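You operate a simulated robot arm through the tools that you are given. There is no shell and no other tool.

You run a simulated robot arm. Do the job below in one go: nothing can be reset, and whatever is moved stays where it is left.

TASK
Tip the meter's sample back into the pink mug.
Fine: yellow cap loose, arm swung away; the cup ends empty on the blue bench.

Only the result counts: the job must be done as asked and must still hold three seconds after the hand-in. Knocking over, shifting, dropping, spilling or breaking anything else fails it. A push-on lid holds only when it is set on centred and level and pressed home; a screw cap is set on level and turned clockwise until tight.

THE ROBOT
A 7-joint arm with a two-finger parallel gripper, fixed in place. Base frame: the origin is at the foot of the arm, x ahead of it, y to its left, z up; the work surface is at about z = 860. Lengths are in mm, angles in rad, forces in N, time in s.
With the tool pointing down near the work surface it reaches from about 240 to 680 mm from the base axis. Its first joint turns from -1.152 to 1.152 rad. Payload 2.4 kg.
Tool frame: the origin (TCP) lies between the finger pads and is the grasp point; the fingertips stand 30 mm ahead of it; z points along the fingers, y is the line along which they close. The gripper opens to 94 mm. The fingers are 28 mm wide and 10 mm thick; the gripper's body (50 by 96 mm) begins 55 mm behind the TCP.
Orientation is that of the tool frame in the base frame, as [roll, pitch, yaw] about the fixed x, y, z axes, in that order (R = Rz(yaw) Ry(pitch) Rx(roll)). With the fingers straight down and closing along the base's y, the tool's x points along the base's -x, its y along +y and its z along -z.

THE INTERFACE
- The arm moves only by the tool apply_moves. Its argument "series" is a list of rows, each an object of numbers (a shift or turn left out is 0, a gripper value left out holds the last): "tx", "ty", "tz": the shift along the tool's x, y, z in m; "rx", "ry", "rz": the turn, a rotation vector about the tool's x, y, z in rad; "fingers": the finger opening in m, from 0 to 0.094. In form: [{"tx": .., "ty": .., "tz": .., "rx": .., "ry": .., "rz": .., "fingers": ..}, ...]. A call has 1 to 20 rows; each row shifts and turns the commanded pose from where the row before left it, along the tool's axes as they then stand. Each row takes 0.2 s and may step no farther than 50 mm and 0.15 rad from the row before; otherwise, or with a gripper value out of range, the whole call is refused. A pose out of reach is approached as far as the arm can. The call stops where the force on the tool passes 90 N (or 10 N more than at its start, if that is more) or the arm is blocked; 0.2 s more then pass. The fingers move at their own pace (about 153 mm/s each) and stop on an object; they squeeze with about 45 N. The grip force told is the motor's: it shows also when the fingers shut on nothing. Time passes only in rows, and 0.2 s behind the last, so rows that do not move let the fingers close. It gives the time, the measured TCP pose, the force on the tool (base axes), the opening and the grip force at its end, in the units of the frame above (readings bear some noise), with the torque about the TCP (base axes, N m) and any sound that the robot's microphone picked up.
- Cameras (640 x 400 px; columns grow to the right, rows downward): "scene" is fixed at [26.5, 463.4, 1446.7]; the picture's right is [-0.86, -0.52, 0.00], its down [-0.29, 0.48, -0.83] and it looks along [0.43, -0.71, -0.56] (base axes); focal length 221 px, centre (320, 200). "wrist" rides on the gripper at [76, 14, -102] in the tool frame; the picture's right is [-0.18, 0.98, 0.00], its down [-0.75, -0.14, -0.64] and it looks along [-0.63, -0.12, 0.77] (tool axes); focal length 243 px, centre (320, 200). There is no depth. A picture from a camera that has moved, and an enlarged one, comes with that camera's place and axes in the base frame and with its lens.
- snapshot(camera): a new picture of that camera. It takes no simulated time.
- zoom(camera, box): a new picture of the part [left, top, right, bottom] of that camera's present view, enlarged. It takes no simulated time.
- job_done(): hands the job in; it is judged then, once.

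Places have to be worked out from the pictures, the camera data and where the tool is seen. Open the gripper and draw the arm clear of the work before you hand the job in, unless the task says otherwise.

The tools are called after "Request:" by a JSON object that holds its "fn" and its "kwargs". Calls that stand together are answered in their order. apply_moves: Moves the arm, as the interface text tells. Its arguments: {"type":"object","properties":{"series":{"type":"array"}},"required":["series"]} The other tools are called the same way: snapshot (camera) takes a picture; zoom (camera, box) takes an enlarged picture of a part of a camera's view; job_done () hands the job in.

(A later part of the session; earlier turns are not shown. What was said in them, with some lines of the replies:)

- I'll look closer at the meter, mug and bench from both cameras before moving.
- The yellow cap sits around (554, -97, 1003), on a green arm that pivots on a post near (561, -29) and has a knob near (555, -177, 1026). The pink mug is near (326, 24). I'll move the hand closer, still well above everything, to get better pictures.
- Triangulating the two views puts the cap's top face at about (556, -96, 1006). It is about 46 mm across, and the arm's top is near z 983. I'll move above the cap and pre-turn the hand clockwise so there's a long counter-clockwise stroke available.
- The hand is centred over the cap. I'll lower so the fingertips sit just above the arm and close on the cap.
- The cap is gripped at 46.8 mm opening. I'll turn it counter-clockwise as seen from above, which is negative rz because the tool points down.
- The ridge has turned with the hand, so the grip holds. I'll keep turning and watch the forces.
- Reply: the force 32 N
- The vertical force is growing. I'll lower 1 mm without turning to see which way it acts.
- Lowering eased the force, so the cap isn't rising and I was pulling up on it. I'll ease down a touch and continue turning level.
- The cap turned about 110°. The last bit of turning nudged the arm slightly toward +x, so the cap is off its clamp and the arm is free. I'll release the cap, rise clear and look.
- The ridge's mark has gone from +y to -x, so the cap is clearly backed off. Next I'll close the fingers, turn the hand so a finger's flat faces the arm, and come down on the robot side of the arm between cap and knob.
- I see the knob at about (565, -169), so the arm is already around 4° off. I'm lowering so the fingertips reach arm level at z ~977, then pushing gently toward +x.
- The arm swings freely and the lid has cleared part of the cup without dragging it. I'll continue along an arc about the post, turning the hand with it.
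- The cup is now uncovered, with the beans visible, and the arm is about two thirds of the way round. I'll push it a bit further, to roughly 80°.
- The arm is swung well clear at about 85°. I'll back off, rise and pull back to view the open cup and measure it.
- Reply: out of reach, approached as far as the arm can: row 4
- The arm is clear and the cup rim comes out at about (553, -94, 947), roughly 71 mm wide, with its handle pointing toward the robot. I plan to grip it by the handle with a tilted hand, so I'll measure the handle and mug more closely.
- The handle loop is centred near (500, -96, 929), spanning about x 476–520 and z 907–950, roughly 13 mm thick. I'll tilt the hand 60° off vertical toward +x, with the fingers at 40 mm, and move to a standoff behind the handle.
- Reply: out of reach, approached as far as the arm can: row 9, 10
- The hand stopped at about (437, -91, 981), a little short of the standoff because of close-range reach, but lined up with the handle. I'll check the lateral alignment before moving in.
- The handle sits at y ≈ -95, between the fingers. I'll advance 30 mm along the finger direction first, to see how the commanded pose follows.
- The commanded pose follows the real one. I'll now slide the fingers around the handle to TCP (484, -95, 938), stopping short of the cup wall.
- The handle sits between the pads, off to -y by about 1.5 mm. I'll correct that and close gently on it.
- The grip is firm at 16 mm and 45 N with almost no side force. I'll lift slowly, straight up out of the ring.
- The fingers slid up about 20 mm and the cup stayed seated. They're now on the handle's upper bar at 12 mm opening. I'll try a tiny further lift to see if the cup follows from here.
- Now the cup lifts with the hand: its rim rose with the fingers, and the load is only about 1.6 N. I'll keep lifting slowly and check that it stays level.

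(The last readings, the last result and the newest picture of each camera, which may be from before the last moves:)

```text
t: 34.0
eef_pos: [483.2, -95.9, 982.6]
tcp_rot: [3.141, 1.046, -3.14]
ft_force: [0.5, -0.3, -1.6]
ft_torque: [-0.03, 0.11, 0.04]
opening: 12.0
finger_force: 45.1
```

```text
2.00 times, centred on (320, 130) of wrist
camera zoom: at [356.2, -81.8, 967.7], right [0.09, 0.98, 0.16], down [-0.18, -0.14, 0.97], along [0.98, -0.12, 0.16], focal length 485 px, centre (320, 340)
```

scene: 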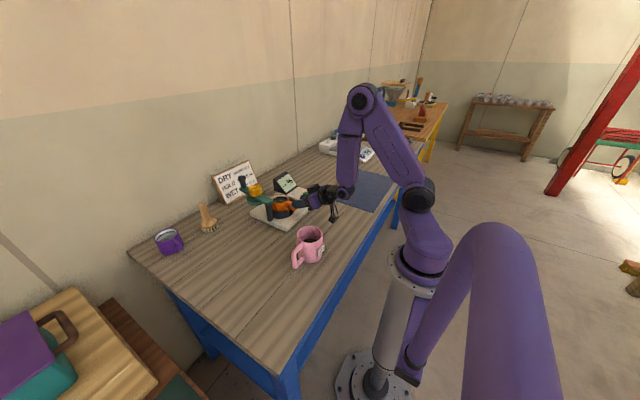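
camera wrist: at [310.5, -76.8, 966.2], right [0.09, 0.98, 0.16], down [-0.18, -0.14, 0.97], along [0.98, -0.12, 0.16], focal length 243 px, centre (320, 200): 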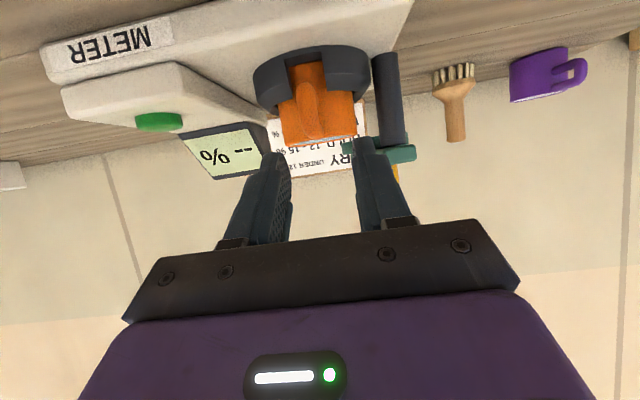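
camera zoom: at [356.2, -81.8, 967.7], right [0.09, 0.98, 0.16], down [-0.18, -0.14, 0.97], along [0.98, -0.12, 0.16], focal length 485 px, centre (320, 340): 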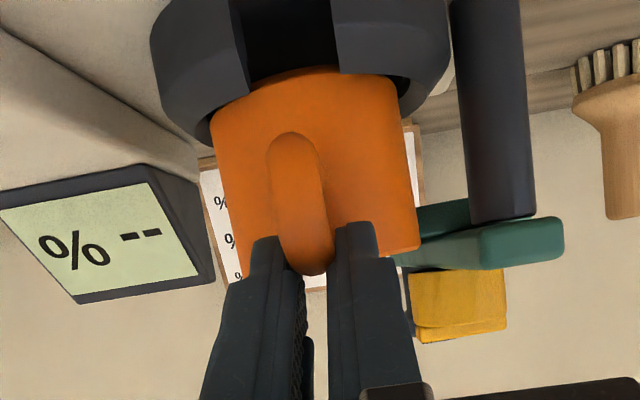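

The cup comes up cleanly and hasn't moved in the fingers. I'll lift it well clear, to TCP z about 1100.

Request:
{"fn": "apply_moves", "kwargs": {"series": [{"tx": -0.0104, "tz": -0.006}, {"tx": -0.0127, "tz": -0.0073}, {"tx": -0.0127, "tz": -0.0073}, {"tx": -0.0127, "tz": -0.0073}, {"tx": -0.0127, "tz": -0.0073}, {"tx": -0.0127, "tz": -0.0073}, {"tx": -0.0127, "tz": -0.0073}, {"tx": -0.0104, "tz": -0.006}, {"tx": -0.0043, "tz": -0.0025}, {}]}}

Request:
{"fn": "snapshot", "kwargs": {"camera": "scene"}}

Request:
{"fn": "snapshot", "kwargs": {"camera": "wrist"}}

```text
t: 36.2
eef_pos: [483.8, -95.5, 1097.7]
tcp_rot: [-3.141, 1.047, -3.141]
ft_force: [-0.7, 0.2, -2.3]
ft_torque: [0.0, 0.13, 0.0]
opening: 11.8
finger_force: 44.7
```

```text
taken
```

scene: 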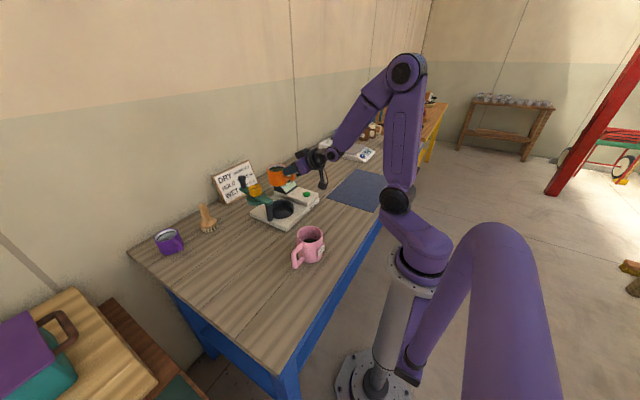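

```text
taken
camera wrist: at [356.5, -82.3, 1083.5], right [0.09, 0.98, 0.16], down [-0.18, -0.14, 0.97], along [0.98, -0.12, 0.16], focal length 243 px, centre (320, 200)
```

wrist: 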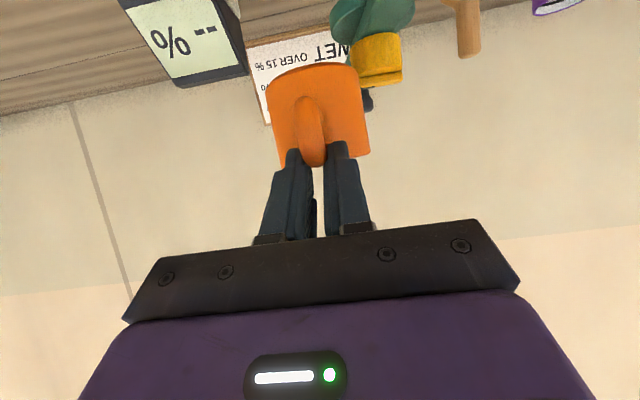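

The cup is steady and level in the grip. I'll now swing the hand counter-clockwise about vertical in small level steps, so it ends pointing along +y beside the mug. First half now.

Request:
{"fn": "apply_moves", "kwargs": {"series": [{"tx": -0.0001, "ty": 0.01215, "tz": 0.0002, "rx": -0.1134, "rz": -0.0654}, {"tx": 0.0006, "ty": 0.01202, "tz": -0.001, "rx": -0.1134, "rz": -0.0654}, {"tx": 0.0013, "ty": 0.01207, "tz": -0.0022, "rx": -0.1134, "rz": -0.0654}, {"tx": 0.002, "ty": 0.0123, "tz": -0.0034, "rx": -0.1134, "rz": -0.0654}, {"tx": 0.0026, "ty": 0.0127, "tz": -0.0045, "rx": -0.1134, "rz": -0.0654}, {"tx": 0.0032, "ty": 0.0133, "tz": -0.0056, "rx": -0.1134, "rz": -0.0654}, {}]}}

Request:
{"fn": "snapshot", "kwargs": {"camera": "scene"}}

Request:
{"fn": "snapshot", "kwargs": {"camera": "wrist"}}

```text
t: 37.8
eef_pos: [443.6, -35.5, 1098.6]
tcp_rot: [3.14, 1.047, -2.356]
ft_force: [0.3, 0.8, -1.6]
ft_torque: [-0.08, 0.07, 0.04]
opening: 12.2
finger_force: 45.0
```

```text
taken
```

scene: 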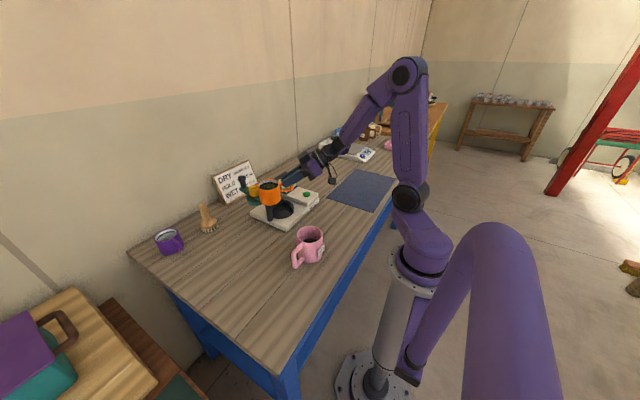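

```text
taken
camera wrist: at [343.7, -116.6, 1083.5], right [-0.63, 0.76, 0.16], down [-0.03, -0.23, 0.97], along [0.78, 0.61, 0.16], focal length 243 px, centre (320, 200)
```

wrist: 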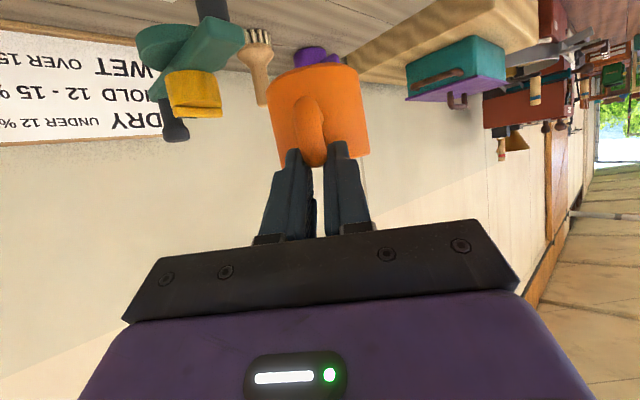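

Tracking is accurate and the cup is level. Second half of the swing now.

Request:
{"fn": "apply_moves", "kwargs": {"series": [{"tx": 0.0038, "ty": 0.014, "tz": -0.0066, "rx": -0.1134, "rz": -0.0654}, {"tx": 0.0044, "ty": 0.0149, "tz": -0.0075, "rx": -0.1134, "rz": -0.0654}, {"tx": 0.0048, "ty": 0.0159, "tz": -0.0084, "rx": -0.1134, "rz": -0.0654}, {"tx": 0.0052, "ty": 0.017, "tz": -0.009, "rx": -0.1134, "rz": -0.0654}, {"tx": 0.0056, "ty": 0.0182, "tz": -0.0096, "rx": -0.1134, "rz": -0.0654}, {"tx": 0.0058, "ty": 0.0195, "tz": -0.01, "rx": -0.1134, "rz": -0.0654}, {}]}}

Request:
{"fn": "snapshot", "kwargs": {"camera": "scene"}}

Request:
{"fn": "zoom", "kwargs": {"camera": "scene", "box": [260, 160, 380, 280]}}

Request:
{"fn": "snapshot", "kwargs": {"camera": "wrist"}}

```text
t: 39.4
eef_pos: [332.5, -48.9, 1099.2]
tcp_rot: [3.14, 1.049, -1.57]
ft_force: [-0.4, 0.3, -1.5]
ft_torque: [-0.12, 0.0, -0.02]
opening: 11.9
finger_force: 44.9
```

```text
taken
```

scene: 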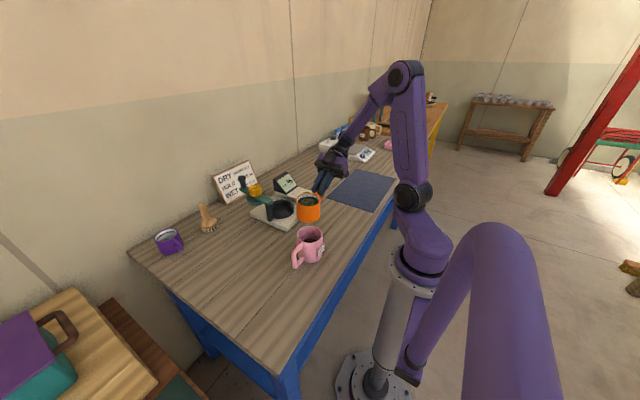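

```text
3.33 times, centred on (320, 220) of scene
camera zoom: at [26.5, 463.4, 1446.7], right [-0.86, -0.52, 0.0], down [-0.29, 0.48, -0.83], along [0.43, -0.71, -0.56], focal length 737 px, centre (320, 133)
```

zoom: 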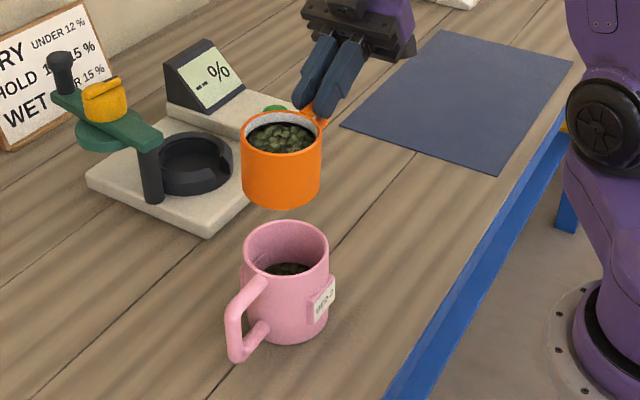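

```text
taken
camera wrist: at [318.6, -176.5, 1084.7], right [-0.98, 0.09, 0.16], down [0.14, -0.18, 0.97], along [0.12, 0.98, 0.16], focal length 243 px, centre (320, 200)
```

wrist: 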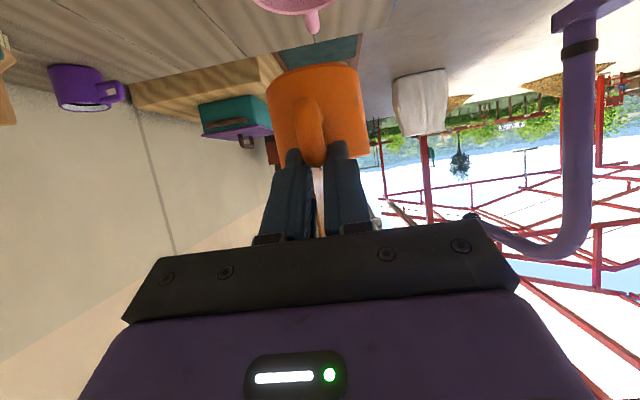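

The cup now hangs level over the mug with its rim centre at about (333, 23, 1085), and the mug rim is about (330, 26, 954). I'll shift the cup slightly to +x and tilt the first 30° toward -x, still high, to confirm the wrist can do it.

Request:
{"fn": "apply_moves", "kwargs": {"series": [{"tx": 0.0064, "ty": -0.0145, "tz": 0.0049}, {"tx": 0.0064, "ty": -0.0145, "tz": 0.0049}, {"tx": 0.0065, "ty": -0.0145, "tz": 0.0048}, {}, {"rx": 0.05, "rz": -0.0866}, {"rx": 0.05, "rz": -0.0866}, {"rx": 0.05, "rz": -0.0866}, {"rx": 0.05, "rz": -0.0866}, {"rx": 0.0618, "rz": -0.107}, {}]}}

Request:
{"fn": "zoom", "kwargs": {"camera": "scene", "box": [260, 160, 380, 280]}}

Request:
{"fn": "snapshot", "kwargs": {"camera": "wrist"}}

```text
t: 41.6
eef_pos: [374.6, -44.3, 1075.1]
tcp_rot: [-2.284, 0.849, -0.857]
ft_force: [-0.2, -0.7, -2.1]
ft_torque: [-0.12, 0.04, 0.01]
opening: 12.1
finger_force: 45.0
```

```text
3.33 times, centred on (320, 220) of scene
camera zoom: at [26.5, 463.4, 1446.7], right [-0.86, -0.52, 0.0], down [-0.29, 0.48, -0.83], along [0.43, -0.71, -0.56], focal length 737 px, centre (320, 133)
```

zoom: 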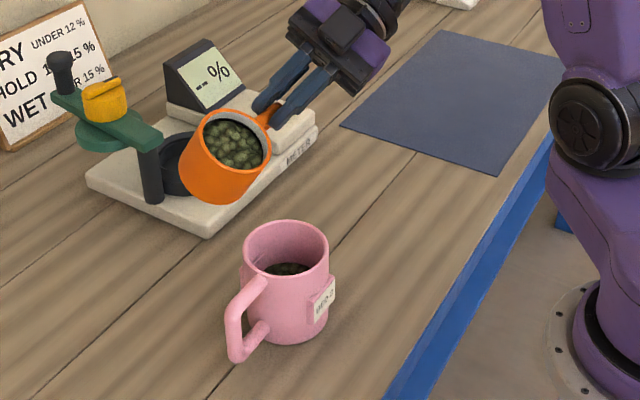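

```text
taken
camera wrist: at [369.4, -173.1, 1054.7], right [-0.93, 0.09, -0.35], down [-0.37, -0.18, 0.91], along [0.02, 0.98, 0.2], focal length 243 px, centre (320, 200)
```

wrist: 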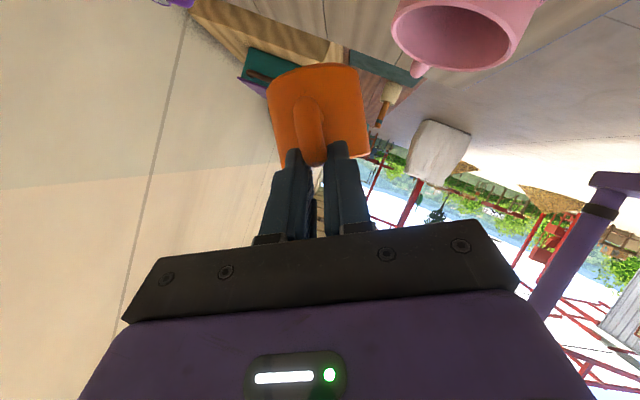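

The wrist tilts fine and the grip hasn't moved. The wrist view puts the mug at about (328, 24, 950). I'll bring the lip down over the mug, just inside its +x edge, and tilt to 45°.

Request:
{"fn": "apply_moves", "kwargs": {"series": [{"tx": 0.0114, "ty": 0.0067, "tz": 0.0056}, {"tx": 0.0114, "ty": 0.0067, "tz": 0.0056}, {"tx": 0.0114, "ty": 0.0067, "tz": 0.0056}, {"tx": 0.001, "ty": 0.004, "tz": 0.0006, "rx": 0.0436, "rz": -0.0756}, {"tx": 0.0007, "ty": 0.0041, "tz": 0.0004, "rx": 0.0436, "rz": -0.0756}, {"tx": 0.0004, "ty": 0.0041, "tz": 0.0002, "rx": 0.0436, "rz": -0.0756}, {}]}}

Request:
{"fn": "zoom", "kwargs": {"camera": "scene", "box": [270, 190, 360, 262]}}

Request:
{"fn": "snapshot", "kwargs": {"camera": "wrist"}}

```text
t: 43.2
eef_pos: [367.4, -47.2, 1024.4]
tcp_rot: [-2.032, 0.661, -0.683]
ft_force: [-0.3, 0.3, -2.2]
ft_torque: [-0.12, 0.05, 0.03]
opening: 12.1
finger_force: 45.2
```

```text
5.56 times, centred on (315, 226) of scene
camera zoom: at [26.5, 463.4, 1446.7], right [-0.86, -0.52, 0.0], down [-0.29, 0.48, -0.83], along [0.43, -0.71, -0.56], focal length 1228 px, centre (348, 56)
```

zoom: 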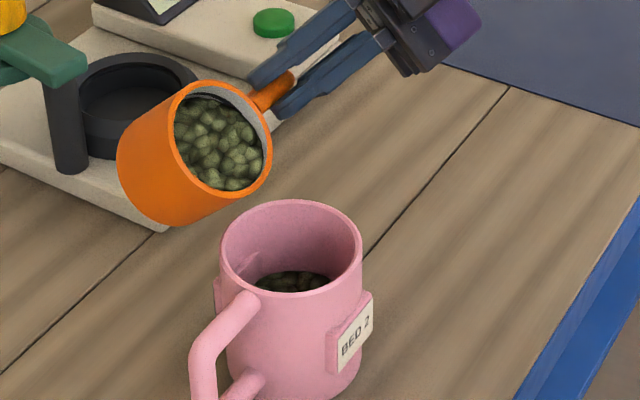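

```text
taken
camera wrist: at [367.6, -175.0, 1003.3], right [-0.81, 0.09, -0.58], down [-0.59, -0.18, 0.79], along [-0.03, 0.98, 0.2], focal length 243 px, centre (320, 200)
```

wrist: 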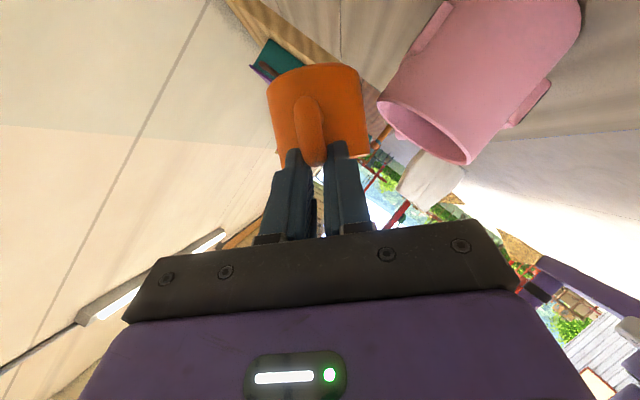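

The lip is above the mug opening, just inside its +x edge, and nothing has spilled. I'll continue tilting to 75° while keeping the lip over the mug.

Request:
{"fn": "apply_moves", "kwargs": {"series": [{"tx": -0.0008, "ty": 0.0035, "tz": -0.0005, "rx": 0.0436, "rz": -0.0756}, {"tx": -0.0011, "ty": 0.0034, "tz": -0.0006, "rx": 0.0436, "rz": -0.0756}, {"tx": -0.0013, "ty": 0.0033, "tz": -0.0007, "rx": 0.0436, "rz": -0.0756}, {}]}}

Request:
{"fn": "zoom", "kwargs": {"camera": "scene", "box": [270, 190, 360, 262]}}

```text
t: 44.2
eef_pos: [358.6, -49.3, 1018.1]
tcp_rot: [-1.853, 0.448, -0.589]
ft_force: [0.2, -0.5, -2.6]
ft_torque: [-0.14, 0.09, 0.0]
opening: 11.6
finger_force: 45.2
```

```text
5.56 times, centred on (315, 226) of scene
camera zoom: at [26.5, 463.4, 1446.7], right [-0.86, -0.52, 0.0], down [-0.29, 0.48, -0.83], along [0.43, -0.71, -0.56], focal length 1228 px, centre (348, 56)
```

zoom: 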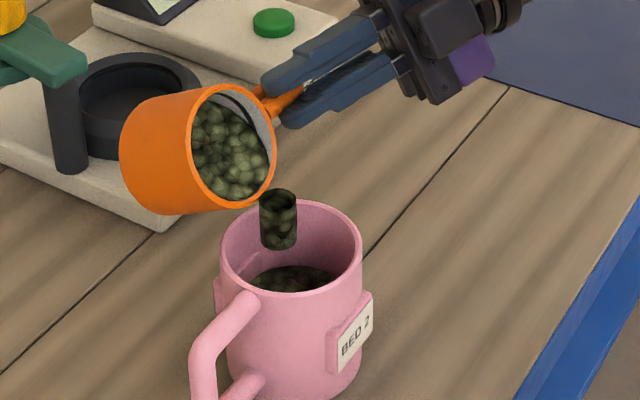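

Beans are streaming from the lip straight into the mug. I'll continue tilting slowly to 75° and check again.

Request:
{"fn": "apply_moves", "kwargs": {"series": [{}, {"tx": -0.0016, "ty": 0.0035, "tz": -0.0005, "rx": 0.0436, "rz": -0.0756}, {}, {"tx": -0.0019, "ty": 0.0034, "tz": -0.0006, "rx": 0.0436, "rz": -0.0756}, {}, {"tx": -0.0022, "ty": 0.0032, "tz": -0.0007, "rx": 0.0436, "rz": -0.0756}, {}]}}

Request:
{"fn": "zoom", "kwargs": {"camera": "scene", "box": [270, 190, 360, 262]}}

Request:
{"fn": "snapshot", "kwargs": {"camera": "wrist"}}

```text
t: 45.8
eef_pos: [348.4, -46.2, 1010.8]
tcp_rot: [-1.704, 0.227, -0.539]
ft_force: [-0.5, 0.2, -2.0]
ft_torque: [-0.12, 0.03, 0.01]
opening: 12.0
finger_force: 44.8
```

```text
5.56 times, centred on (315, 226) of scene
camera zoom: at [26.5, 463.4, 1446.7], right [-0.86, -0.52, 0.0], down [-0.29, 0.48, -0.83], along [0.43, -0.71, -0.56], focal length 1228 px, centre (348, 56)
```

zoom: 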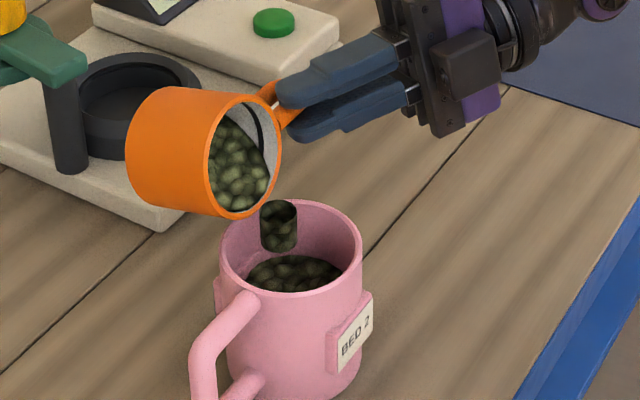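

```text
taken
camera wrist: at [358.8, -174.3, 993.5], right [-0.41, 0.09, -0.91], down [-0.9, -0.18, 0.39], along [-0.13, 0.98, 0.16], focal length 243 px, centre (320, 200)
```

wrist: 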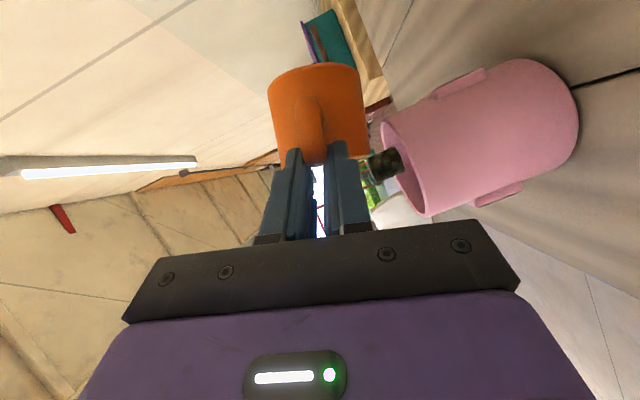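

The stream lands centrally and the mug level is rising. I'll tilt on to 90° with pauses.

Request:
{"fn": "apply_moves", "kwargs": {"series": [{}, {}, {"tx": -0.0022, "ty": 0.0029, "tz": -0.0013, "rx": 0.0436, "rz": -0.0756}, {}, {"tx": -0.0024, "ty": 0.0027, "tz": -0.0014, "rx": 0.0436, "rz": -0.0756}, {}, {"tx": -0.0026, "ty": 0.0024, "tz": -0.0015, "rx": 0.0436, "rz": -0.0756}, {}, {}]}}

Request:
{"fn": "zoom", "kwargs": {"camera": "scene", "box": [270, 190, 360, 262]}}

Request:
{"fn": "snapshot", "kwargs": {"camera": "wrist"}}

```text
t: 47.8
eef_pos: [338.9, -46.5, 1004.6]
tcp_rot: [-1.57, 0.0, -0.524]
ft_force: [-0.4, 0.3, -1.4]
ft_torque: [-0.08, 0.06, 0.04]
opening: 11.7
finger_force: 45.3
```

```text
5.56 times, centred on (315, 226) of scene
camera zoom: at [26.5, 463.4, 1446.7], right [-0.86, -0.52, 0.0], down [-0.29, 0.48, -0.83], along [0.43, -0.71, -0.56], focal length 1228 px, centre (348, 56)
```

zoom: 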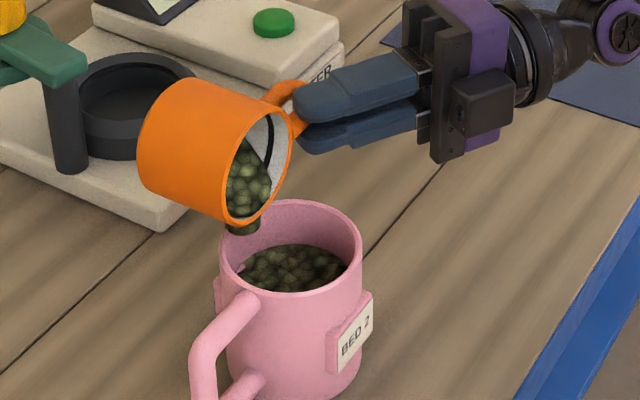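

```text
taken
camera wrist: at [353.1, -174.4, 990.3], right [-0.16, 0.09, -0.98], down [-0.97, -0.18, 0.14], along [-0.16, 0.98, 0.12], focal length 243 px, centre (320, 200)
```

wrist: 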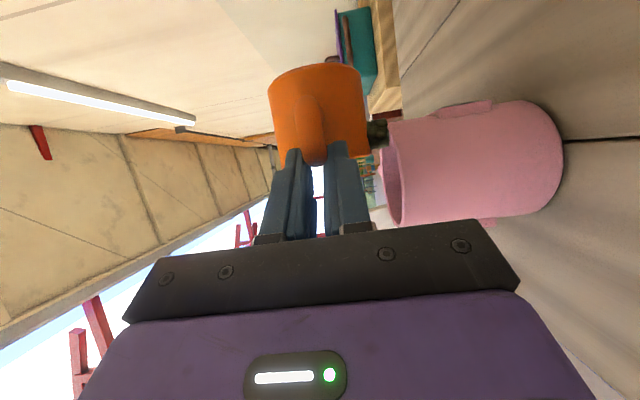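

The stream has moved toward the mug's +x edge, so I'll shift the cup 18 mm toward -x to centre it. With the cup lying at 90°, it clears the mug rim.

Request:
{"fn": "apply_moves", "kwargs": {"series": [{"tx": -0.0052, "tz": -0.003}, {"tx": -0.0052, "tz": -0.003}, {"tx": -0.0052, "tz": -0.003}, {}, {}]}}

Request:
{"fn": "zoom", "kwargs": {"camera": "scene", "box": [270, 190, 360, 262]}}

Request:
{"fn": "zoom", "kwargs": {"camera": "wrist", "box": [260, 50, 580, 250]}}

```text
t: 49.0
eef_pos: [320.8, -46.7, 1005.8]
tcp_rot: [-1.571, 0.001, -0.524]
ft_force: [-0.2, -0.1, -1.1]
ft_torque: [-0.05, 0.07, 0.02]
opening: 11.8
finger_force: 44.9
```

```text
5.56 times, centred on (315, 226) of scene
camera zoom: at [26.5, 463.4, 1446.7], right [-0.86, -0.52, 0.0], down [-0.29, 0.48, -0.83], along [0.43, -0.71, -0.56], focal length 1228 px, centre (348, 56)
```

zoom: 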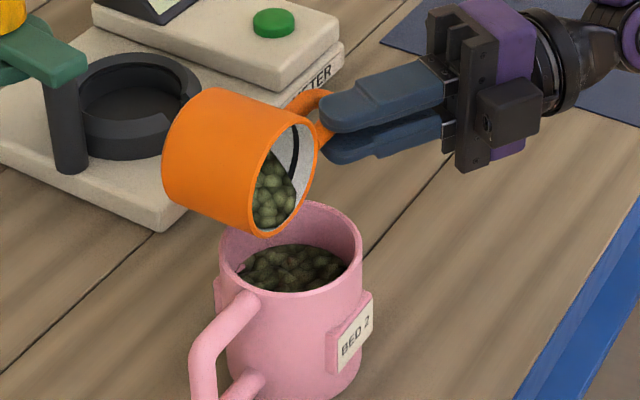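

```text
2.00 times, centred on (420, 150) of wrist
camera zoom: at [335.0, -173.7, 990.5], right [-0.16, 0.09, -0.98], down [-0.97, -0.18, 0.14], along [-0.16, 0.98, 0.12], focal length 485 px, centre (120, 300)
```

zoom: 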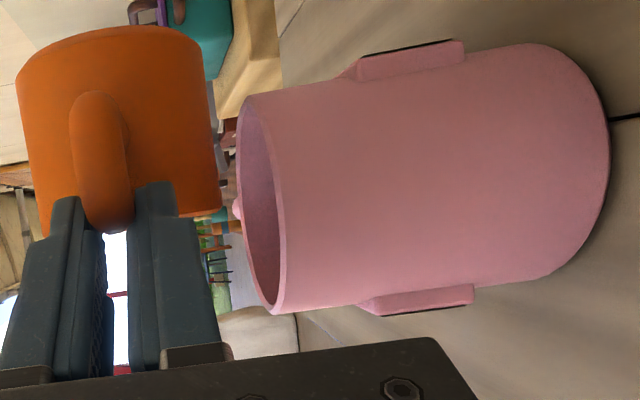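

No spill, and the lip is now over the mug's centre with some beans left. I'll tilt on from 90° to 120°.

Request:
{"fn": "apply_moves", "kwargs": {"series": [{"tx": -0.0025, "ty": 0.0015, "tz": -0.0014, "rx": 0.0436, "rz": -0.0756}, {}, {"tx": -0.0026, "ty": 0.0012, "tz": -0.0015, "rx": 0.0436, "rz": -0.0756}, {}, {"tx": -0.0027, "ty": 0.001, "tz": -0.0016, "rx": 0.0436, "rz": -0.0756}, {}, {}]}}

Request:
{"fn": "zoom", "kwargs": {"camera": "scene", "box": [270, 190, 360, 262]}}

Request:
{"fn": "zoom", "kwargs": {"camera": "wrist", "box": [260, 50, 580, 250]}}

```text
t: 50.6
eef_pos: [312.1, -45.2, 1000.2]
tcp_rot: [-1.439, -0.224, -0.536]
ft_force: [-0.2, 0.8, -1.5]
ft_torque: [-0.04, 0.08, -0.02]
opening: 11.9
finger_force: 45.1
```

```text
5.56 times, centred on (315, 226) of scene
camera zoom: at [26.5, 463.4, 1446.7], right [-0.86, -0.52, 0.0], down [-0.29, 0.48, -0.83], along [0.43, -0.71, -0.56], focal length 1228 px, centre (348, 56)
```

zoom: 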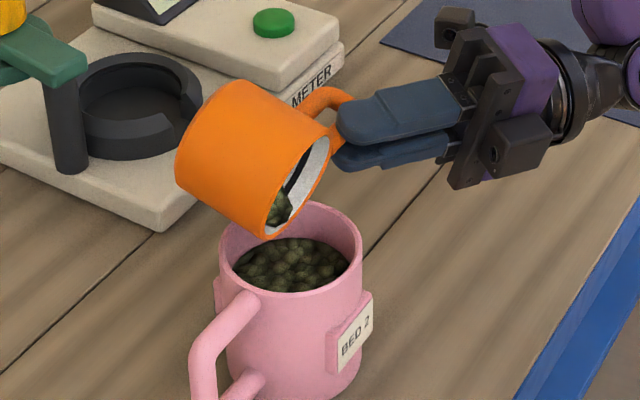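

```text
2.00 times, centred on (420, 150) of wrist
camera zoom: at [329.7, -173.7, 990.1], right [0.1, 0.09, -0.99], down [-0.98, -0.18, -0.12], along [-0.19, 0.98, 0.07], focal length 485 px, centre (120, 300)
```

zoom: 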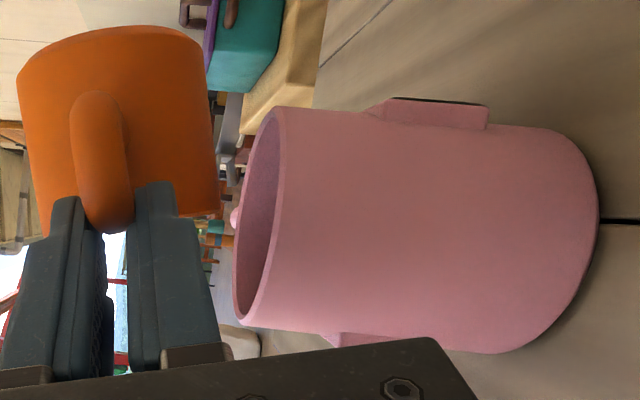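

Nearly empty now and the mug level is up. Going on to 120° and a little beyond.

Request:
{"fn": "apply_moves", "kwargs": {"series": [{"tx": -0.0025, "ty": 0.0012, "tz": -0.0015, "rx": 0.0436, "rz": -0.0756}, {}, {"tx": -0.0026, "ty": 0.001, "tz": -0.0015, "rx": 0.0436, "rz": -0.0756}, {}, {"tx": -0.0027, "ty": 0.0006, "tz": -0.0016, "rx": 0.0436, "rz": -0.0756}, {}, {}]}}

Request:
{"fn": "zoom", "kwargs": {"camera": "scene", "box": [270, 190, 360, 262]}}

Request:
{"fn": "snapshot", "kwargs": {"camera": "wrist"}}

```text
t: 52.2
eef_pos: [304.7, -45.1, 994.3]
tcp_rot: [-1.291, -0.447, -0.587]
ft_force: [0.0, -0.1, -1.2]
ft_torque: [-0.07, 0.06, 0.01]
opening: 11.9
finger_force: 44.7
```

```text
5.56 times, centred on (315, 226) of scene
camera zoom: at [26.5, 463.4, 1446.7], right [-0.86, -0.52, 0.0], down [-0.29, 0.48, -0.83], along [0.43, -0.71, -0.56], focal length 1228 px, centre (348, 56)
```

zoom: 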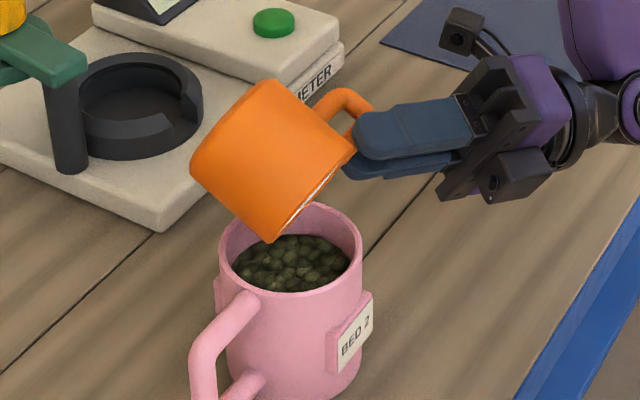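

```text
taken
camera wrist: at [324.2, -173.7, 988.9], right [0.35, 0.09, -0.93], down [-0.91, -0.18, -0.36], along [-0.2, 0.98, 0.02], focal length 243 px, centre (320, 200)
```

wrist: 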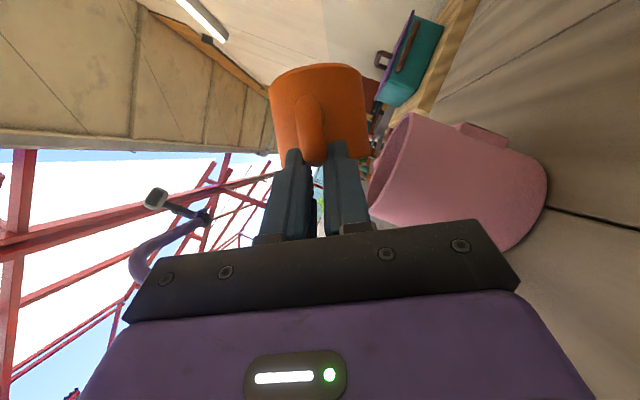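

Tilting another 20° in place, then waiting, to make sure the cup is completely empty.

Request:
{"fn": "apply_moves", "kwargs": {"series": [{"rx": 0.0436, "rz": -0.0756}, {"rx": 0.0436, "rz": -0.0756}, {"rx": 0.0436, "rz": -0.0756}, {"rx": 0.0436, "rz": -0.0756}, {}, {}, {}, {}, {}]}}

Request:
{"fn": "zoom", "kwargs": {"camera": "scene", "box": [270, 190, 360, 262]}}

```text
t: 54.2
eef_pos: [303.5, -45.1, 994.7]
tcp_rot: [-1.034, -0.724, -0.73]
ft_force: [-0.5, -0.7, -1.7]
ft_torque: [-0.09, 0.03, 0.0]
opening: 12.0
finger_force: 44.7
```

```text
5.56 times, centred on (315, 226) of scene
camera zoom: at [26.5, 463.4, 1446.7], right [-0.86, -0.52, 0.0], down [-0.29, 0.48, -0.83], along [0.43, -0.71, -0.56], focal length 1228 px, centre (348, 56)
```

zoom: 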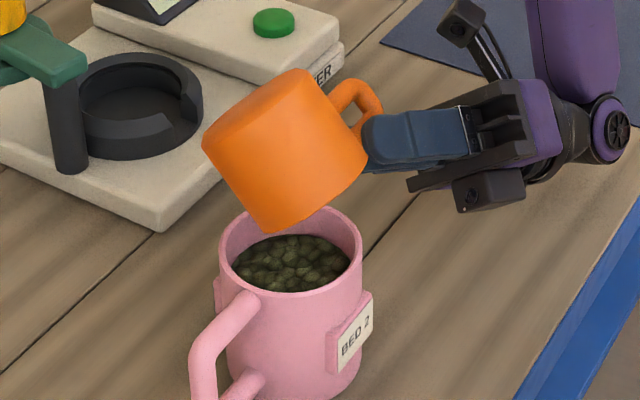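

The cup is upside down and empty, and the mug holds the beans. I'll lift straight up 80 mm and then turn the cup back upright.

Request:
{"fn": "apply_moves", "kwargs": {"series": [{"tx": 0.0106, "ty": -0.0103, "tz": 0.0061}, {"tx": 0.0106, "ty": -0.0103, "tz": 0.0061}, {"tx": 0.0106, "ty": -0.0103, "tz": 0.0061}, {"tx": 0.0106, "ty": -0.0103, "tz": 0.0061}, {"tx": 0.0106, "ty": -0.0103, "tz": 0.0061}, {}]}}

Request:
{"fn": "apply_moves", "kwargs": {"series": [{"rx": -0.0679, "rz": 0.1175}, {"rx": -0.0679, "rz": 0.1175}, {"rx": -0.0679, "rz": 0.1175}, {"rx": -0.0679, "rz": 0.1175}, {"rx": -0.0679, "rz": 0.1175}, {"rx": -0.0679, "rz": 0.1175}, {"rx": -0.0679, "rz": 0.1175}, {"rx": -0.0679, "rz": 0.1175}, {"rx": -0.0679, "rz": 0.1175}, {"rx": -0.0679, "rz": 0.1175}, {"rx": -0.0679, "rz": 0.1175}, {"rx": -0.0679, "rz": 0.1175}, {"rx": -0.0679, "rz": 0.1175}, {"rx": -0.0679, "rz": 0.1175}, {"rx": -0.0679, "rz": 0.1175}, {"rx": -0.0679, "rz": 0.1175}, {"rx": -0.0679, "rz": 0.1175}, {"rx": -0.0679, "rz": 0.1175}, {}]}}

Request:
{"fn": "snapshot", "kwargs": {"camera": "scene"}}

Request:
{"fn": "zoom", "kwargs": {"camera": "scene", "box": [270, 170, 370, 262]}}

Request:
{"fn": "snapshot", "kwargs": {"camera": "wrist"}}

```text
t: 55.6
eef_pos: [304.3, -47.1, 1074.5]
tcp_rot: [-1.034, -0.725, -0.731]
ft_force: [-0.5, 0.0, -1.4]
ft_torque: [-0.06, 0.05, 0.0]
opening: 11.7
finger_force: 45.0
```

```text
t: 59.6
eef_pos: [329.7, -63.0, 1063.1]
tcp_rot: [3.14, 1.047, -1.575]
ft_force: [-0.2, -0.6, -1.1]
ft_torque: [-0.05, 0.01, -0.02]
opening: 11.9
finger_force: 44.7
out of reach, approached as far as the arm can: row 3, 4, 5, 6, 7
```

```text
taken
```

scene: 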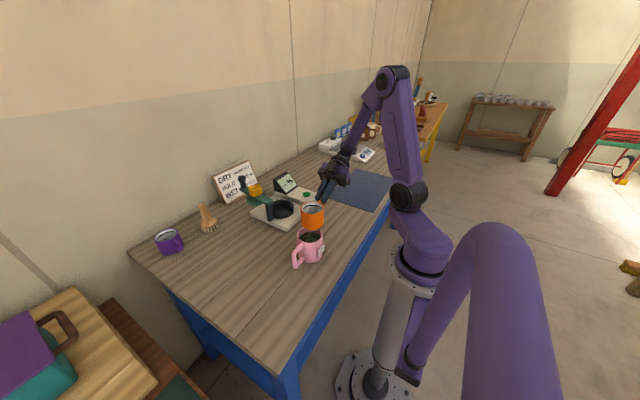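

```text
4.35 times, centred on (320, 216) of scene
camera zoom: at [26.5, 463.4, 1446.7], right [-0.86, -0.52, 0.0], down [-0.29, 0.48, -0.83], along [0.43, -0.71, -0.56], focal length 961 px, centre (320, 130)
```

zoom: 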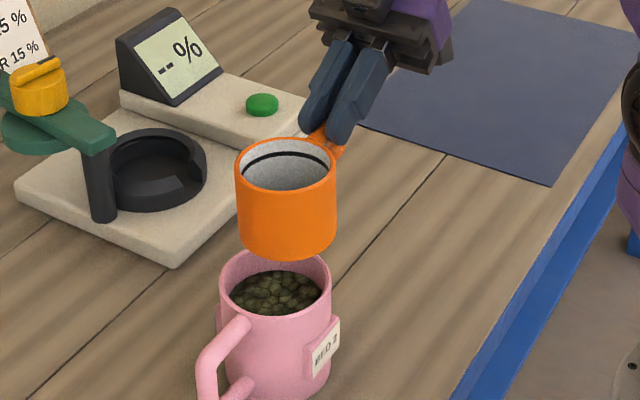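

```text
taken
camera wrist: at [315.4, -190.6, 1048.3], right [-0.98, 0.09, 0.16], down [0.14, -0.18, 0.97], along [0.12, 0.98, 0.16], focal length 243 px, centre (320, 200)
```

wrist: 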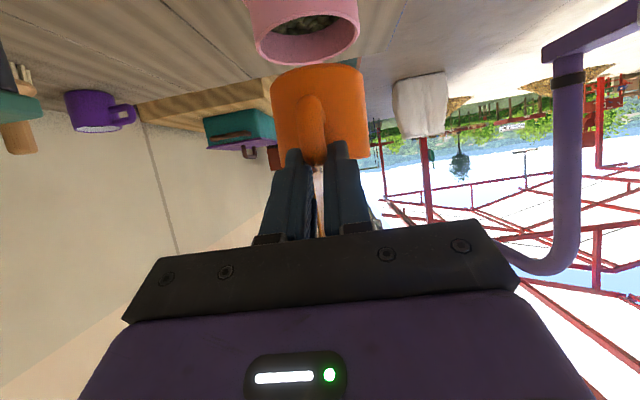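

The cup is empty and upright, and the beans are all in the mug. I'll carry it clear of the mug to bare bench near (385, -120), between the meter and the mat, and lower partway.

Request:
{"fn": "apply_moves", "kwargs": {"series": [{"tx": 0.0108, "ty": -0.0092, "tz": -0.0186}, {"tx": 0.0108, "ty": -0.0092, "tz": -0.0186}, {"tx": 0.0108, "ty": -0.0092, "tz": -0.0186}, {"tx": 0.0108, "ty": -0.0092, "tz": -0.0186}, {"tx": 0.0108, "ty": -0.0092, "tz": -0.0186}, {"tx": 0.0105, "ty": -0.009, "tz": -0.0187}, {}, {"tx": 0.0152, "tz": 0.0088}, {"tx": 0.0152, "tz": 0.0088}, {"tx": 0.0152, "tz": 0.0088}, {"tx": 0.0152, "tz": 0.0088}, {"tx": 0.013, "tz": 0.0075}, {}]}}

Request:
{"fn": "zoom", "kwargs": {"camera": "scene", "box": [280, 170, 360, 234]}}

Request:
{"fn": "snapshot", "kwargs": {"camera": "scene"}}

Request:
{"fn": "snapshot", "kwargs": {"camera": "wrist"}}

```text
t: 62.4
eef_pos: [383.5, -191.8, 977.8]
tcp_rot: [-3.14, 1.044, -1.569]
ft_force: [-0.7, -0.2, -1.4]
ft_torque: [-0.03, -0.03, -0.01]
opening: 11.7
finger_force: 45.5
```

```text
6.25 times, centred on (320, 202) of scene
camera zoom: at [26.5, 463.4, 1446.7], right [-0.86, -0.52, 0.0], down [-0.29, 0.48, -0.83], along [0.43, -0.71, -0.56], focal length 1382 px, centre (320, 188)
```

zoom: 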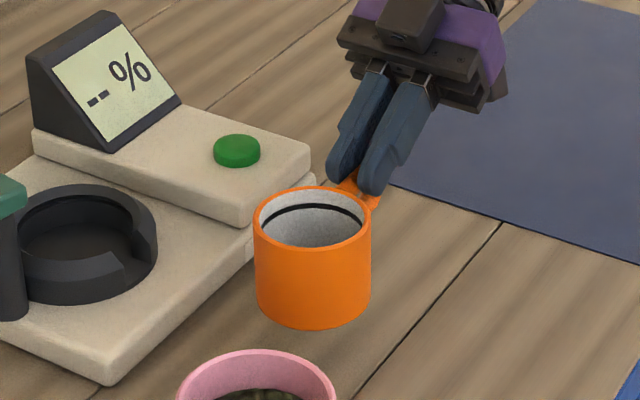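

```text
taken
```

scene: 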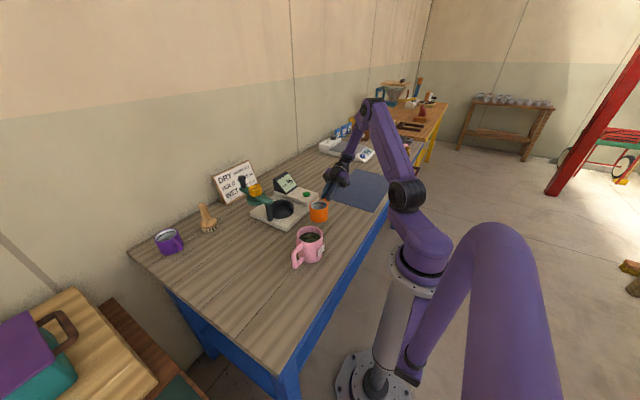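

```text
taken
camera wrist: at [369.9, -318.7, 962.6], right [-0.98, 0.09, 0.16], down [0.14, -0.18, 0.97], along [0.12, 0.98, 0.16], focal length 243 px, centre (320, 200)
```

wrist: 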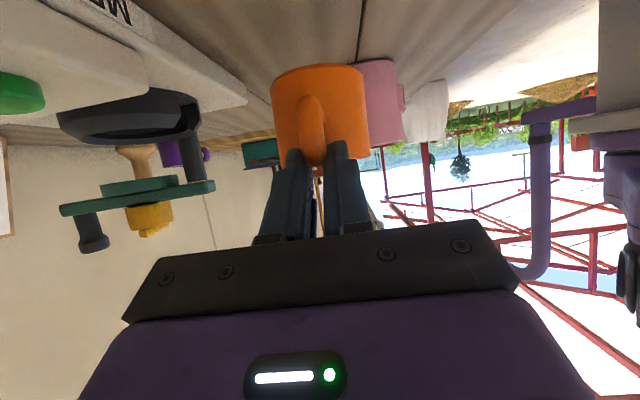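

The cup hangs level over bare bench, its underside at about z 904. I'll lower most of the way, then creep down and watch for contact force.

Request:
{"fn": "apply_moves", "kwargs": {"series": [{"tx": 0.0087, "tz": 0.005}, {"tx": 0.0087, "tz": 0.005}, {"tx": 0.0069, "tz": 0.004}, {"tx": 0.0026, "tz": 0.0015}, {"tx": 0.0017, "tz": 0.001}, {}]}}

Request:
{"fn": "zoom", "kwargs": {"camera": "scene", "box": [280, 170, 360, 234]}}

```text
t: 63.8
eef_pos: [384.1, -191.5, 944.0]
tcp_rot: [-3.14, 1.048, -1.569]
ft_force: [0.6, 0.1, -1.5]
ft_torque: [-0.04, 0.01, -0.05]
opening: 11.7
finger_force: 44.9
```

```text
6.25 times, centred on (320, 202) of scene
camera zoom: at [26.5, 463.4, 1446.7], right [-0.86, -0.52, 0.0], down [-0.29, 0.48, -0.83], along [0.43, -0.71, -0.56], focal length 1382 px, centre (320, 188)
```

zoom: 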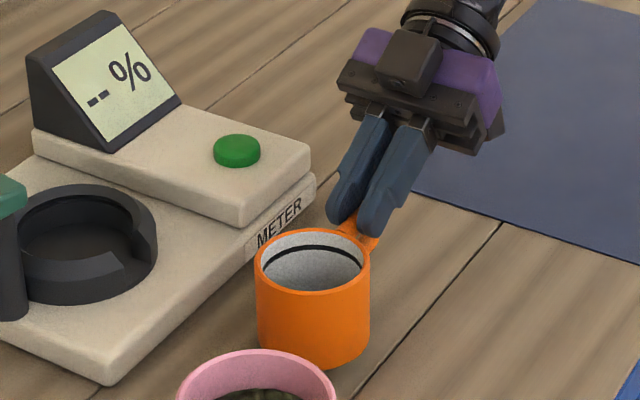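

No contact yet. I'll creep down in 2 mm steps.

Request:
{"fn": "apply_moves", "kwargs": {"series": [{"tx": 0.0017, "tz": 0.001}, {"tx": 0.0017, "tz": 0.001}, {}]}}

Request:
{"fn": "apply_moves", "kwargs": {"series": [{"tx": 0.0017, "tz": 0.001}, {"tx": 0.0017, "tz": 0.001}, {}]}}

```text
t: 64.6
eef_pos: [385.0, -191.5, 939.6]
tcp_rot: [-3.141, 1.046, -1.568]
ft_force: [0.0, 0.3, -1.3]
ft_torque: [-0.06, 0.0, -0.02]
opening: 12.0
finger_force: 44.7
```

```text
t: 65.4
eef_pos: [384.4, -191.5, 936.9]
tcp_rot: [-3.14, 1.045, -1.569]
ft_force: [-0.6, 1.2, -1.4]
ft_torque: [-0.07, 0.02, 0.02]
opening: 11.8
finger_force: 44.9
```

Still just the cup's weight (about 1.4 N), so I'll keep creeping.

Request:
{"fn": "apply_moves", "kwargs": {"series": [{"tx": 0.0017, "tz": 0.001}, {"tx": 0.0009, "tz": 0.0005}, {}]}}

Request:
{"fn": "zoom", "kwargs": {"camera": "scene", "box": [300, 190, 340, 222]}}

```text
t: 66.2
eef_pos: [385.1, -192.0, 934.6]
tcp_rot: [-3.141, 1.051, -1.569]
ft_force: [-5.8, -3.0, 20.9]
ft_torque: [0.68, -0.03, 0.17]
opening: 11.7
finger_force: 45.4
```

```text
12.50 times, centred on (320, 206) of scene
camera zoom: at [26.0, 463.4, 1446.7], right [-0.86, -0.52, 0.0], down [-0.29, 0.48, -0.83], along [0.43, -0.71, -0.56], focal length 2764 px, centre (320, 125)
```

zoom: 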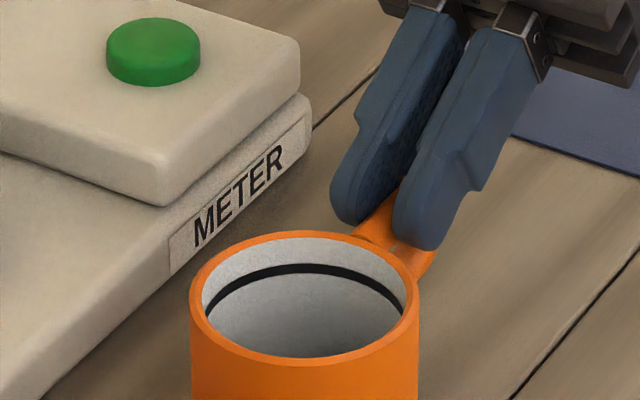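

Contact at TCP z ≈ 935 with 21 N. I'll ease up a fraction to unload, then open the fingers gently.

Request:
{"fn": "apply_moves", "kwargs": {"series": [{"tx": -0.0005, "tz": -0.0003}, {"tx": -0.0003, "tz": -0.0001}, {}]}}

```text
t: 67.0
eef_pos: [384.3, -191.6, 934.1]
tcp_rot: [-3.142, 1.047, -1.571]
ft_force: [-4.9, -1.2, 11.2]
ft_torque: [0.43, 0.06, 0.19]
opening: 11.6
finger_force: 44.9
```

Request:
{"fn": "apply_moves", "kwargs": {"series": [{"tx": -0.0007, "tz": -0.0004}, {}]}}

```text
t: 67.6
eef_pos: [385.2, -191.1, 935.4]
tcp_rot: [-3.141, 1.044, -1.569]
ft_force: [0.6, 0.0, -1.3]
ft_torque: [-0.05, 0.02, -0.03]
opening: 11.7
finger_force: 44.9
```

The load is back to just the cup's weight, so it's within a millimetre of the bench. I'll lower a hair and open.

Request:
{"fn": "apply_moves", "kwargs": {"series": [{"tx": 0.0004, "tz": 0.0002}, {"fingers": 0.02}, {"fingers": 0.03}, {"fingers": 0.045}, {"fingers": 0.045}, {}]}}

Request:
{"fn": "zoom", "kwargs": {"camera": "scene", "box": [290, 180, 350, 228]}}

Request:
{"fn": "zoom", "kwargs": {"camera": "wrist", "box": [220, 30, 420, 230]}}

```text
t: 69.0
eef_pos: [384.7, -192.0, 934.2]
tcp_rot: [-3.14, 1.046, -1.57]
ft_force: [0.2, -0.2, 0.3]
ft_torque: [0.01, 0.01, 0.02]
opening: 45.0
finger_force: 0.0
```

```text
8.33 times, centred on (320, 204) of scene
camera zoom: at [26.5, 463.4, 1446.7], right [-0.86, -0.52, 0.0], down [-0.29, 0.48, -0.83], along [0.43, -0.71, -0.56], focal length 1843 px, centre (320, 167)
```

zoom: 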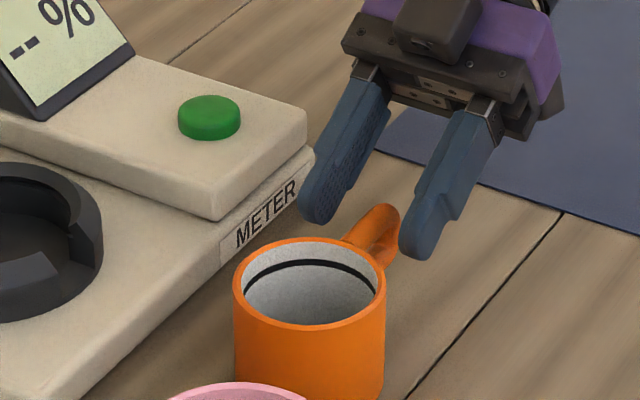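

```text
2.00 times, centred on (320, 130) of wrist
camera zoom: at [370.4, -319.2, 920.0], right [-0.98, 0.09, 0.16], down [0.14, -0.18, 0.97], along [0.12, 0.98, 0.16], focal length 485 px, centre (320, 340)
```

zoom: 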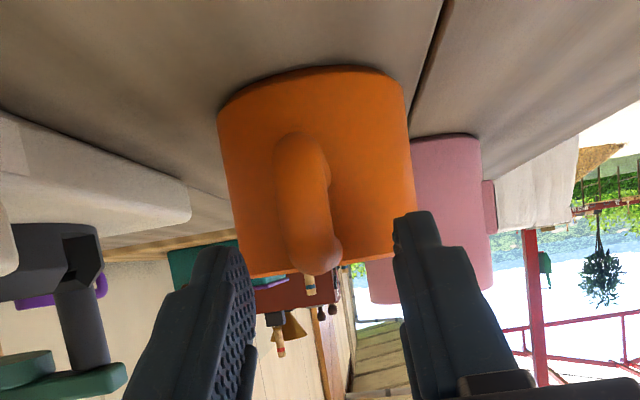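

The cup stands free on the bench. I'll draw straight back along the fingers, then rise clear.

Request:
{"fn": "apply_moves", "kwargs": {"series": [{"tz": -0.015}, {"tz": -0.02}, {"tz": -0.025}, {"tz": -0.025}, {"tx": -0.026, "tz": -0.015}, {"tx": -0.026, "tz": -0.015}, {"tx": -0.026, "tz": -0.015}, {"tx": -0.026, "tz": -0.015}, {"tx": -0.026, "tz": -0.015}, {}]}}

Request:
{"fn": "snapshot", "kwargs": {"camera": "scene"}}

Request:
{"fn": "zoom", "kwargs": {"camera": "scene", "box": [230, 160, 360, 270]}}

Request:
{"fn": "snapshot", "kwargs": {"camera": "wrist"}}

```text
t: 71.2
eef_pos: [383.6, -264.1, 1127.9]
tcp_rot: [3.142, 1.047, -1.569]
ft_force: [-0.7, 0.1, 0.4]
ft_torque: [-0.02, -0.01, 0.0]
opening: 45.0
finger_force: 0.0
```

```text
taken
```

scene: 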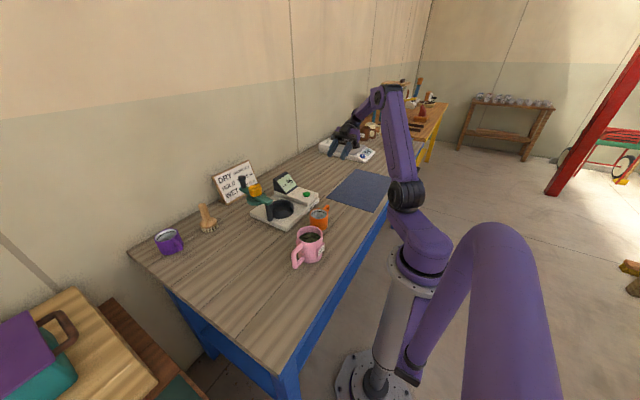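

```text
3.64 times, centred on (295, 215) of scene
camera zoom: at [26.4, 463.4, 1446.7], right [-0.86, -0.52, 0.0], down [-0.29, 0.48, -0.83], along [0.43, -0.71, -0.56], focal length 804 px, centre (411, 146)
```

zoom: 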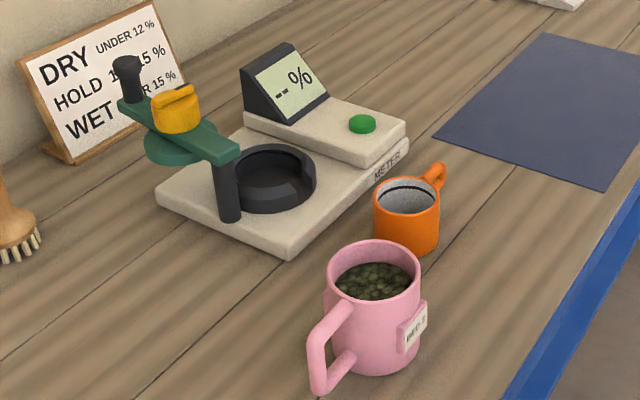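

```text
taken
camera wrist: at [369.6, -392.1, 1112.6], right [-0.98, 0.09, 0.16], down [0.14, -0.18, 0.97], along [0.12, 0.98, 0.16], focal length 243 px, centre (320, 200)
```

wrist: 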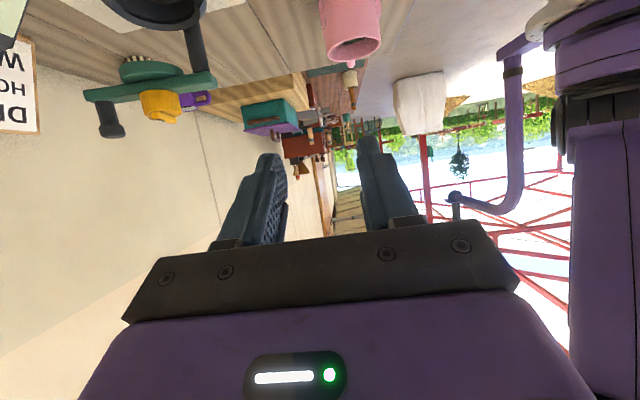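

The empty orange cup stands upright on the blue-framed bench and the beans are in the pink mug. The arm is swung away and the hand is clear. A last close look for stray beans before handing in.

Request:
{"fn": "zoom", "kwargs": {"camera": "scene", "box": [290, 195, 345, 270]}}

Request:
{"fn": "apply_moves", "kwargs": {"series": [{"fingers": 0.09}, {}, {}]}}

```text
5.33 times, centred on (318, 232) of scene
camera zoom: at [26.4, 463.4, 1446.7], right [-0.86, -0.52, 0.0], down [-0.29, 0.48, -0.83], along [0.43, -0.71, -0.56], focal length 1179 px, centre (333, 27)
```

zoom: 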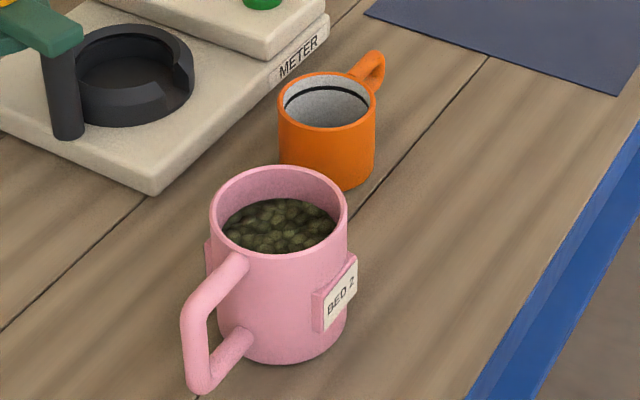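

```text
t: 72.0
eef_pos: [384.7, -263.4, 1127.4]
tcp_rot: [-3.139, 1.047, -1.569]
ft_force: [-0.7, 0.1, 0.6]
ft_torque: [-0.01, 0.0, 0.0]
opening: 89.7
finger_force: 0.0
```

No stray beans on the bench, the cup is empty and standing, and the gripper is open and clear. Handing in.

Request:
{"fn": "job_done", "kwargs": {}}

```text
The job is handed in.
```

The meter's sample is back in the pink mug, and the orange cup stands empty and upright on the bare wood of the blue-framed bench. I handed the job in; no verdict has come back yet.

- **Cap and arm:** the yellow cap is turned back about 110° and loose. The green arm is swung about 85° away from the cup holder.
- **Pour:** I tipped the cup to about 140° over the mug. The last close picture shows no beans on the bench and none left in the cup.
- **Placement:** I read "blue bench" as the bench with the blue frame, not the blue mat. The cup stands near (385, -120), between the meter and the mat.
- **Slip:** on the first lift the fingers slid up the cup's handle while the cup stayed in its holder. The grip then held on the handle's upper bar for the rest of the job.

The mug and everything else look unmoved, and the gripper is open and clear of the work.
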